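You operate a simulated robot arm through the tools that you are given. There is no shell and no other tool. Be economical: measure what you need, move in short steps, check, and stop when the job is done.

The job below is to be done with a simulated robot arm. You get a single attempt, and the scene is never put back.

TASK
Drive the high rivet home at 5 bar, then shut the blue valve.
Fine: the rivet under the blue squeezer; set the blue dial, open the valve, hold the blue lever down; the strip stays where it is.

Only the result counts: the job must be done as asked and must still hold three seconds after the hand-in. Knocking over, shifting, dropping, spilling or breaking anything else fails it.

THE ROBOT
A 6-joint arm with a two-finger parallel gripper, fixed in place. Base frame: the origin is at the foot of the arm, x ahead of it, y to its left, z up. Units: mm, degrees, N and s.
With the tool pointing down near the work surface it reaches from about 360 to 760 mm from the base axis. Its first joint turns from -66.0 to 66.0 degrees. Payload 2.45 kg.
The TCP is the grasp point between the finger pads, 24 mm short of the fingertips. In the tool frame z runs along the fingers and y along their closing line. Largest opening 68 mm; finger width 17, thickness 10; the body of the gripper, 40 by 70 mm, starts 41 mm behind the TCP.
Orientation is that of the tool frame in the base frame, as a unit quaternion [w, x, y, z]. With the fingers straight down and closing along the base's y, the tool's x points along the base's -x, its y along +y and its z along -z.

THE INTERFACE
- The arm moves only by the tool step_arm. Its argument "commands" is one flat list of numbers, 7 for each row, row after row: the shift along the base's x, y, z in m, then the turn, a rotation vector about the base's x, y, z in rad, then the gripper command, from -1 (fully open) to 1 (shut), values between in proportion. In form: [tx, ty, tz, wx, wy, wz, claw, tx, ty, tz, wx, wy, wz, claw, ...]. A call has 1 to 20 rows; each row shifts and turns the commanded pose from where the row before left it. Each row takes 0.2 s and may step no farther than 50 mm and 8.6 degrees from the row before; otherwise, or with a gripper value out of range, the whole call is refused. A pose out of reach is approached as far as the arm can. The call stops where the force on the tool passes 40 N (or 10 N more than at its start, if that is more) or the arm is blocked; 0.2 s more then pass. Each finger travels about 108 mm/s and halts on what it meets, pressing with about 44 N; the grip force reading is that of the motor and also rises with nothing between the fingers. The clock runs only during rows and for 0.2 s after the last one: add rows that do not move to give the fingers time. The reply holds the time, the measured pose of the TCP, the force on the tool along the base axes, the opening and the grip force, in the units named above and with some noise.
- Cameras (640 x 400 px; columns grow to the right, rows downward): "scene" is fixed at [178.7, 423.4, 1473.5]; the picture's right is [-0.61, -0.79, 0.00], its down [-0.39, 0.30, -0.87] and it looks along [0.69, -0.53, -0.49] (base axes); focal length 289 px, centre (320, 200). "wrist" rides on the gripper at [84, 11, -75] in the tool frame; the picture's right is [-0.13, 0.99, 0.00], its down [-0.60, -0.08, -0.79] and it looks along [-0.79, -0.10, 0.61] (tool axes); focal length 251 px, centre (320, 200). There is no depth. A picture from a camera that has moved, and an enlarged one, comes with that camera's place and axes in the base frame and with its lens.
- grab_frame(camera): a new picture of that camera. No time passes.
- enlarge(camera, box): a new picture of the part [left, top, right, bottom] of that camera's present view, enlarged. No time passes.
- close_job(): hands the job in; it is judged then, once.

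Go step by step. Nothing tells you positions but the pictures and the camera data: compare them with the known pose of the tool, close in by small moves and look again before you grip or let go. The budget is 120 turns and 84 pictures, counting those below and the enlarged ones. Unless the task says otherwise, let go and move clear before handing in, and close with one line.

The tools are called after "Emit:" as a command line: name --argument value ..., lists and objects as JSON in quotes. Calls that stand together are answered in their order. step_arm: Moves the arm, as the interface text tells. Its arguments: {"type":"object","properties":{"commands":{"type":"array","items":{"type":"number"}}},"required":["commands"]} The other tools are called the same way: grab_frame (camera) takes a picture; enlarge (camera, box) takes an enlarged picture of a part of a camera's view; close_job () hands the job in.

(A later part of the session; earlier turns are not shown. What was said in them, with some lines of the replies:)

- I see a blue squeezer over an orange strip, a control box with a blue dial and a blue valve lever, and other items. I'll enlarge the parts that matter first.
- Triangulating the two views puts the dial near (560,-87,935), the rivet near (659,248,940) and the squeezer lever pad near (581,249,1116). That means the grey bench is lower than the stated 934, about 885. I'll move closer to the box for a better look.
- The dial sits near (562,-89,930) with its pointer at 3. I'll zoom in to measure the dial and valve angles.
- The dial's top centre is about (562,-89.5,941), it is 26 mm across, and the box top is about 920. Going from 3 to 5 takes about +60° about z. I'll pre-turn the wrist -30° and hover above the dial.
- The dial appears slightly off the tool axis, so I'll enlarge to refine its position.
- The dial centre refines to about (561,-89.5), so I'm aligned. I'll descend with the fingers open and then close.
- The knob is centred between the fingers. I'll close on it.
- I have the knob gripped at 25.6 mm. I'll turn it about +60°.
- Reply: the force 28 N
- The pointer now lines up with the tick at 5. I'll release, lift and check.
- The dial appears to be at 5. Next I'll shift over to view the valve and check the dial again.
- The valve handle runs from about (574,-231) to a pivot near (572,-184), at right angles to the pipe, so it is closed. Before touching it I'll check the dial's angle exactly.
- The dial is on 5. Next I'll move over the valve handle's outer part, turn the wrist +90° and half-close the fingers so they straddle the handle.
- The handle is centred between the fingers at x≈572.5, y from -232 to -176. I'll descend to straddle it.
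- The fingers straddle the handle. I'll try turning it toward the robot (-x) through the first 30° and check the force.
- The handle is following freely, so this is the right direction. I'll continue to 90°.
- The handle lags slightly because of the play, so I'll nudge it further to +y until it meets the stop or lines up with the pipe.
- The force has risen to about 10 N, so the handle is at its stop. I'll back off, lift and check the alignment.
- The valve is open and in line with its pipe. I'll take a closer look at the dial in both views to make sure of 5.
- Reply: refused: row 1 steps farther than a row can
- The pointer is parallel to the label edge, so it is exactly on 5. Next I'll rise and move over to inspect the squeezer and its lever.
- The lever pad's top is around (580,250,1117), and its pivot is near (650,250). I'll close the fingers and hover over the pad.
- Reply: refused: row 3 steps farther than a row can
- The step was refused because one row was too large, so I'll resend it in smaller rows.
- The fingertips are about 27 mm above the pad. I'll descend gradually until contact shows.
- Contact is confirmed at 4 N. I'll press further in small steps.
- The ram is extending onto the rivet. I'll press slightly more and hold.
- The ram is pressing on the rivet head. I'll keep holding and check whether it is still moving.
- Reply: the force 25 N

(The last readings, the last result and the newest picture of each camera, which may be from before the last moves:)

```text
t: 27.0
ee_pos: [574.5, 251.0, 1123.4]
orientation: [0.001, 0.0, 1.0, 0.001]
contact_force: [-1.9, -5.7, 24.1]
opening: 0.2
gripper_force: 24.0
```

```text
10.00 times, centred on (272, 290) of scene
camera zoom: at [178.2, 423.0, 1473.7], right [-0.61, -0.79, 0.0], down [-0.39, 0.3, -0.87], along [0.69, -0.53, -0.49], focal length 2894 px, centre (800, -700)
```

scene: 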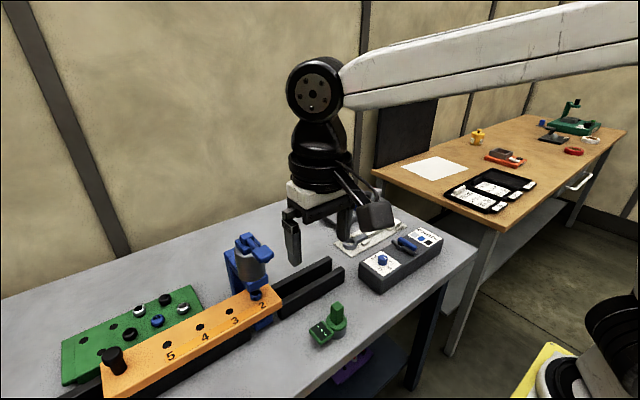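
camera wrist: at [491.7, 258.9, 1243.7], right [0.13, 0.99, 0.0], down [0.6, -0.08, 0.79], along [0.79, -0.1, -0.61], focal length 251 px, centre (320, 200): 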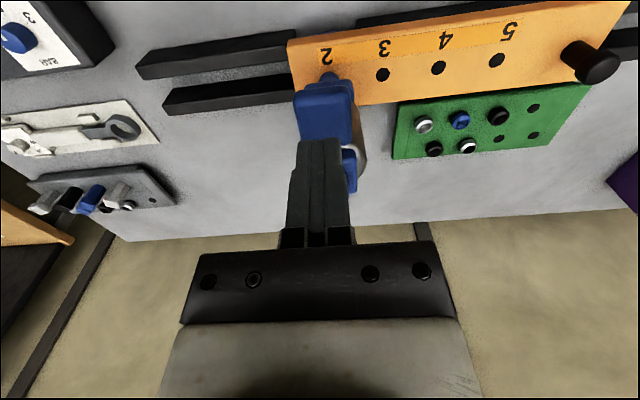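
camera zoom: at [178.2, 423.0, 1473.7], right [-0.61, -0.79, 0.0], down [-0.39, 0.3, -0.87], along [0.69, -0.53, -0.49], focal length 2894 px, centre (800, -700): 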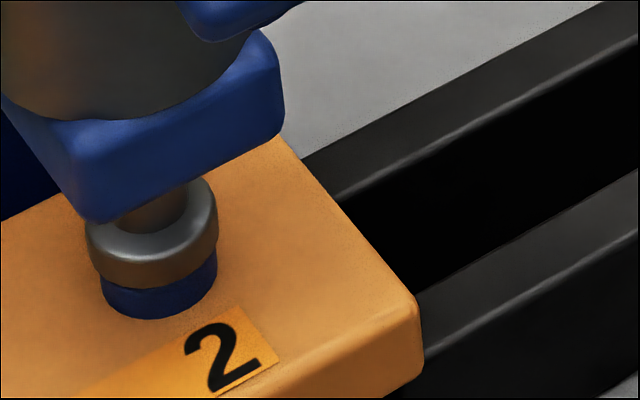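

The lever is at its stop, the ram is fully down and nothing is moving any more. I'll lift off slowly and inspect the rivet.

Emit:
step_arm --commands '[0, 0, 0.006, 0, 0, 0, 1, 0, 0, 0.008, 0, 0, 0, 1, 0, 0, 0.01, 0, 0, 0, 1, 0, 0, 0.02, 0, 0, 0, 1, 0, 0, 0.03, 0, 0, 0, 1, 0, 0, 0, 0, 0, 0, 1]'

Emit:
enlarge --camera "scene" --box '[240, 270, 304, 310]'

Emit:
enlarge --camera "scene" --box '[200, 220, 328, 320]'

```text
t: 28.4
ee_pos: [573.9, 250.7, 1196.0]
orientation: [0.0, 0.0, 1.0, 0.001]
contact_force: [-0.4, -0.4, 0.4]
opening: 0.2
gripper_force: 23.9
```

```text
10.00 times, centred on (272, 290) of scene
camera zoom: at [178.7, 423.4, 1473.5], right [-0.61, -0.79, 0.0], down [-0.39, 0.3, -0.87], along [0.69, -0.53, -0.49], focal length 2894 px, centre (800, -700)
```

zoom: 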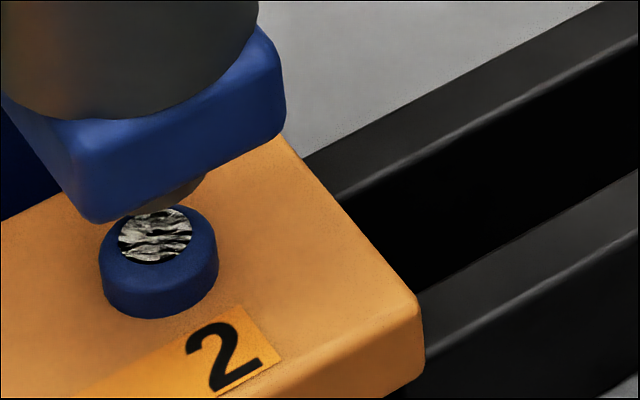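

```text
4.00 times, centred on (264, 270) of scene
camera zoom: at [178.7, 423.4, 1473.5], right [-0.61, -0.79, 0.0], down [-0.39, 0.3, -0.87], along [0.69, -0.53, -0.49], focal length 1158 px, centre (544, -80)
```

zoom: 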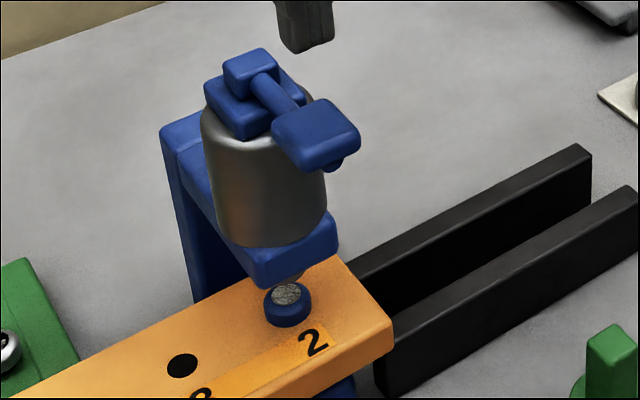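

The rivet head sits down on the strip and is now crimped, where before there was an open hole. Next I'll return to the valve to shut it.

Emit:
step_arm --commands '[-0.0036, -0.0433, 0, 0, 0, 0, 0.3, -0.0036, -0.0433, 0, 0, 0, 0, 0.3, -0.0036, -0.0433, 0, 0, 0, 0, 0.3, -0.0036, -0.0433, 0, 0, 0, 0, 0.3, -0.0036, -0.0433, 0, 0, 0, 0, 0.3, -0.0036, -0.0433, 0, 0, 0, 0, 0.3, -0.0036, -0.0433, 0, 0, 0, 0, 0.3, -0.0036, -0.0433, 0, 0, 0, 0, 0.3, -0.0036, -0.0433, 0, 0, 0, 0, 0.3, -0.0036, -0.0433, 0, 0, 0, 0, 0.3, 0, 0, -0.0415, 0, 0, 0, 0.3, 0, 0, -0.0415, 0, 0, 0, 0.3, 0, 0, -0.0415, 0, 0, 0, 0.3, 0, 0, -0.0415, 0, 0, 0, 0.3, 0, 0, 0, 0, 0, 0, 0.3]'

Emit:
grab_frame --camera "wrist"

```text
t: 31.6
ee_pos: [539.1, -181.1, 1025.9]
orientation: [-0.001, 0.0, 1.0, 0.0]
contact_force: [0.8, -0.7, 0.7]
opening: 23.6
gripper_force: 0.0
```

```text
36 pictures are left
camera wrist: at [456.0, -170.4, 1101.6], right [0.13, 0.99, 0.0], down [0.6, -0.08, 0.79], along [0.79, -0.1, -0.61], focal length 251 px, centre (320, 200)
```

wrist: 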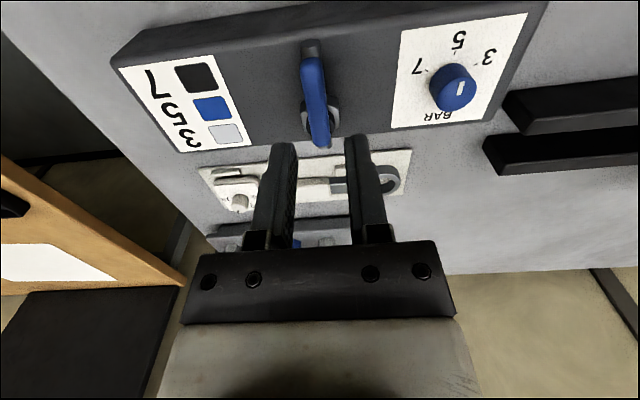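

The handle lies along x at y≈-185. I'll shift slightly and descend to straddle it.

Emit:
step_arm --commands '[0, -0.0035, -0.03, 0, 0, 0, 0.3, 0, 0, -0.03, 0, 0, 0, 0.3, 0, 0, -0.013, 0, 0, 0, 0.3, 0, 0, 0, 0, 0, 0, 0.3]'

Emit:
enlarge --camera "wrist" --box '[224, 100, 416, 250]'

```text
t: 32.6
ee_pos: [539.6, -185.1, 954.2]
orientation: [0.0, 0.001, 1.0, 0.0]
contact_force: [0.2, 0.0, -0.7]
opening: 23.6
gripper_force: 0.0
```

```text
2.67 times, centred on (320, 175) of wrist
camera zoom: at [456.1, -174.2, 1029.5], right [0.13, 0.99, 0.0], down [0.6, -0.08, 0.79], along [0.79, -0.1, -0.61], focal length 670 px, centre (320, 267)
```

zoom: 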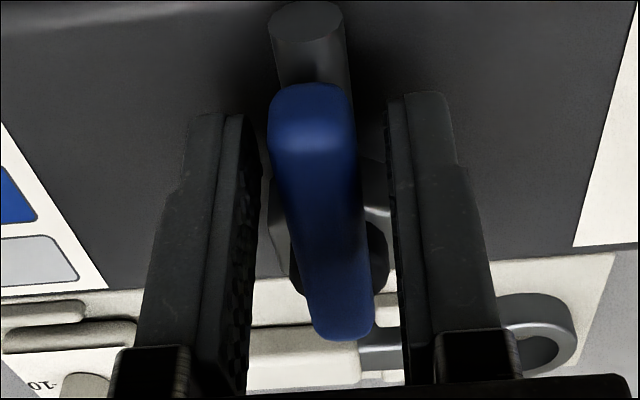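

The fingers straddle the handle cleanly. I'll run the arc in reverse to the closed position.

Emit:
step_arm --commands '[0.0003, -0.0045, 0, 0, 0, 0.1309, 0.3, 0.00088, -0.00443, 0, 0, 0, 0.1309, 0.3, 0.00145, -0.00427, 0, 0, 0, 0.1309, 0.3, 0.00199, -0.00405, 0, 0, 0, 0.1309, 0.3, 0.00251, -0.00375, 0, 0, 0, 0.1309, 0.3, 0.00297, -0.0034, 0, 0, 0, 0.1309, 0.3, 0.0034, -0.00297, 0, 0, 0, 0.1309, 0.3, 0.00375, -0.00251, 0, 0, 0, 0.1309, 0.3, 0.00405, -0.00199, 0, 0, 0, 0.1309, 0.3, 0.00427, -0.00145, 0, 0, 0, 0.1309, 0.3, 0.00443, -0.00088, 0, 0, 0, 0.1309, 0.3, 0.0045, -0.0003, 0, 0, 0, 0.1309, 0.3, 0.003, 0, 0, 0, 0, 0, 0.3]'

Emit:
enlarge --camera "wrist" --box '[224, 100, 416, 250]'

```text
t: 35.4
ee_pos: [576.6, -220.6, 956.1]
orientation: [0.001, 0.708, -0.706, -0.001]
contact_force: [-0.1, 0.2, 0.3]
opening: 23.9
gripper_force: 0.2
```

```text
2.67 times, centred on (320, 175) of wrist
camera zoom: at [565.9, -305.4, 1031.1], right [-0.99, 0.13, 0.0], down [0.08, 0.6, 0.79], along [0.1, 0.79, -0.61], focal length 670 px, centre (320, 267)
```

zoom: 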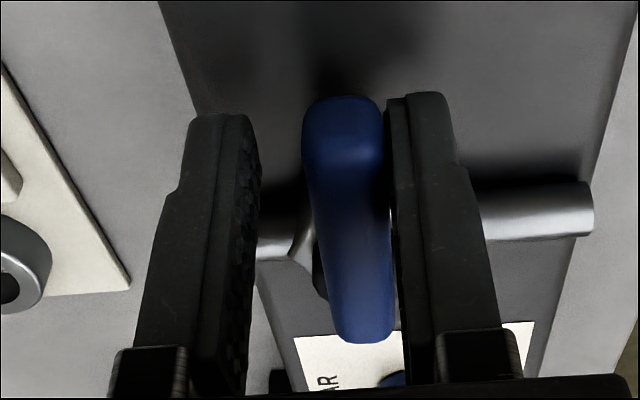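

I'll push a little further to +x until the closed stop is felt.

Emit:
step_arm --commands '[0.003, 0, 0, 0, 0, 0, 0.3, 0.003, 0, 0, 0, 0, 0, 0.3]'

```text
t: 36.0
ee_pos: [581.0, -220.2, 955.5]
orientation: [0.0, 0.707, -0.707, -0.001]
contact_force: [-11.0, -4.2, 1.2]
opening: 33.1
gripper_force: 5.1
```

The closed stop has been reached at 11 N. I'll back off, lift and check.

Emit:
step_arm --commands '[-0.006, 0, 0, 0, 0, 0, 0.2, 0, 0, 0.03, 0, 0, 0, 0, 0, 0, 0.045, 0, 0, 0, -0.5, 0, 0, 0.045, 0, 0, 0, -1, 0, -0.02, 0.04, 0, 0, 0, -1, 0, 0, 0.04, 0, 0, 0, -1, 0, 0, 0, 0, 0, 0, -1]'

Emit:
grab_frame --camera "scene"

Emit:
enlarge --camera "scene" --box '[352, 220, 448, 280]'

Emit:
enlarge --camera "scene" --box '[200, 220, 328, 320]'

```text
t: 37.6
ee_pos: [577.8, -241.6, 1155.7]
orientation: [0.0, 0.708, -0.706, 0.0]
contact_force: [-0.2, 0.6, -0.1]
opening: 67.9
gripper_force: 0.0
```

```text
33 pictures are left
```

scene: 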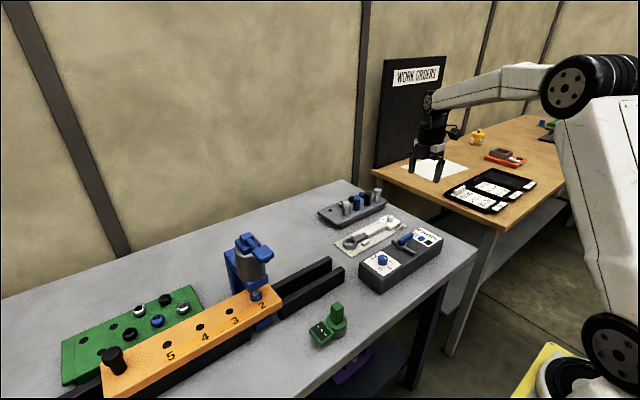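

```text
6.67 times, centred on (400, 250) of scene
camera zoom: at [178.7, 423.4, 1473.5], right [-0.61, -0.79, 0.0], down [-0.39, 0.3, -0.87], along [0.69, -0.53, -0.49], focal length 1929 px, centre (-213, -133)
```

zoom: 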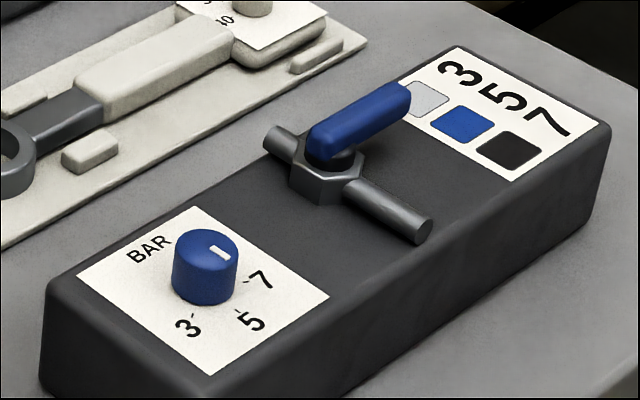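

```text
4.00 times, centred on (264, 270) of scene
camera zoom: at [178.7, 423.4, 1473.5], right [-0.61, -0.79, 0.0], down [-0.39, 0.3, -0.87], along [0.69, -0.53, -0.49], focal length 1158 px, centre (544, -80)
```

zoom: 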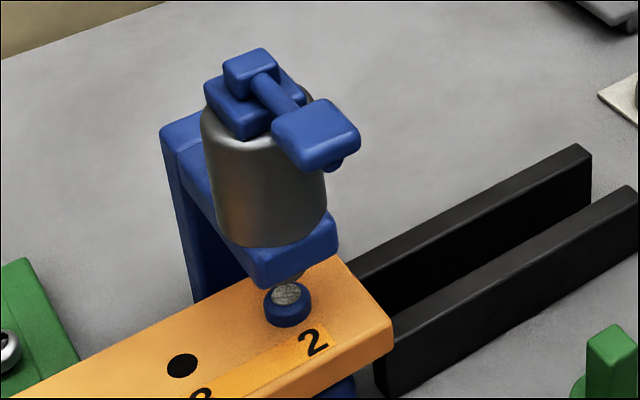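

The valve is shut and the dial is at 5. I'll take one close look at the rivet from the side to confirm it is fully home.

Emit:
step_arm --commands '[0.0097, 0.047, 0, 0, 0, 0, -1, 0.0097, 0.047, 0, 0, 0, 0, -1, 0.0097, 0.047, 0, 0, 0, 0, -1, 0.0097, 0.047, 0, 0, 0, 0, -1, 0.0097, 0.047, 0, 0, 0, 0, -1, 0.0097, 0.047, 0, 0, 0, 0, -1, 0.0097, 0.047, 0, 0, 0, 0, -1, 0.0097, 0.047, 0, 0, 0, 0, -1, 0, 0, -0.045, 0, 0, 0, -1, 0, 0, -0.045, 0, 0, 0, -1, 0, 0, -0.035, 0, 0, 0, -1, 0, 0, 0, 0, 0, 0, -1]'

Emit:
grab_frame --camera "wrist"

Emit:
enlarge --camera "wrist" --box '[256, 130, 384, 210]'

```text
t: 40.2
ee_pos: [656.5, 134.6, 1034.0]
orientation: [0.0, -0.707, 0.707, 0.0]
contact_force: [-1.3, -0.7, 0.5]
opening: 67.9
gripper_force: 0.1
```

```text
30 pictures are left
camera wrist: at [644.5, 49.4, 1107.8], right [-0.99, 0.13, 0.0], down [0.08, 0.6, 0.79], along [0.1, 0.79, -0.61], focal length 251 px, centre (320, 200)
```

wrist: 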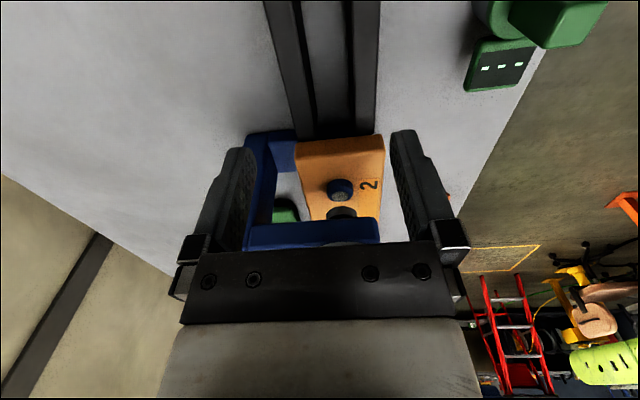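

```text
5.00 times, centred on (320, 170) of wrist
camera zoom: at [644.5, 49.4, 1107.8], right [-0.99, 0.13, 0.0], down [0.08, 0.6, 0.79], along [0.1, 0.79, -0.61], focal length 1257 px, centre (320, 350)
```

zoom: 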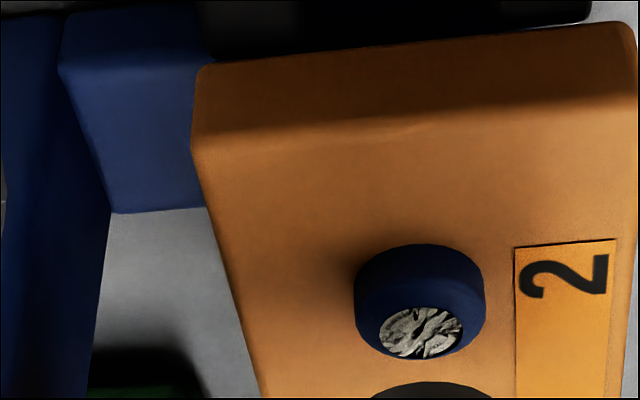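

The rivet head is flush on the strip with no gap, and its set end is crimped. I'll rise clear and hand in.

Emit:
step_arm --commands '[0, -0.01, 0.045, 0, 0, 0, -1, 0, -0.01, 0.045, 0, 0, 0, -1, 0, -0.01, 0.045, 0, 0, 0, -1, 0, 0, 0, 0, 0, 0, -1]'

Emit:
close_job

```text
t: 41.2
ee_pos: [654.2, 103.0, 1168.5]
orientation: [0.0, 0.708, -0.707, -0.001]
contact_force: [0.7, -0.5, 0.1]
opening: 67.8
gripper_force: 0.1
```

```text
The job is handed in.
```

The rivet under the blue squeezer was driven home at 5 bar and sits flush, the blue valve is shut again, the strip shows no sign of having moved, and the job is handed in.
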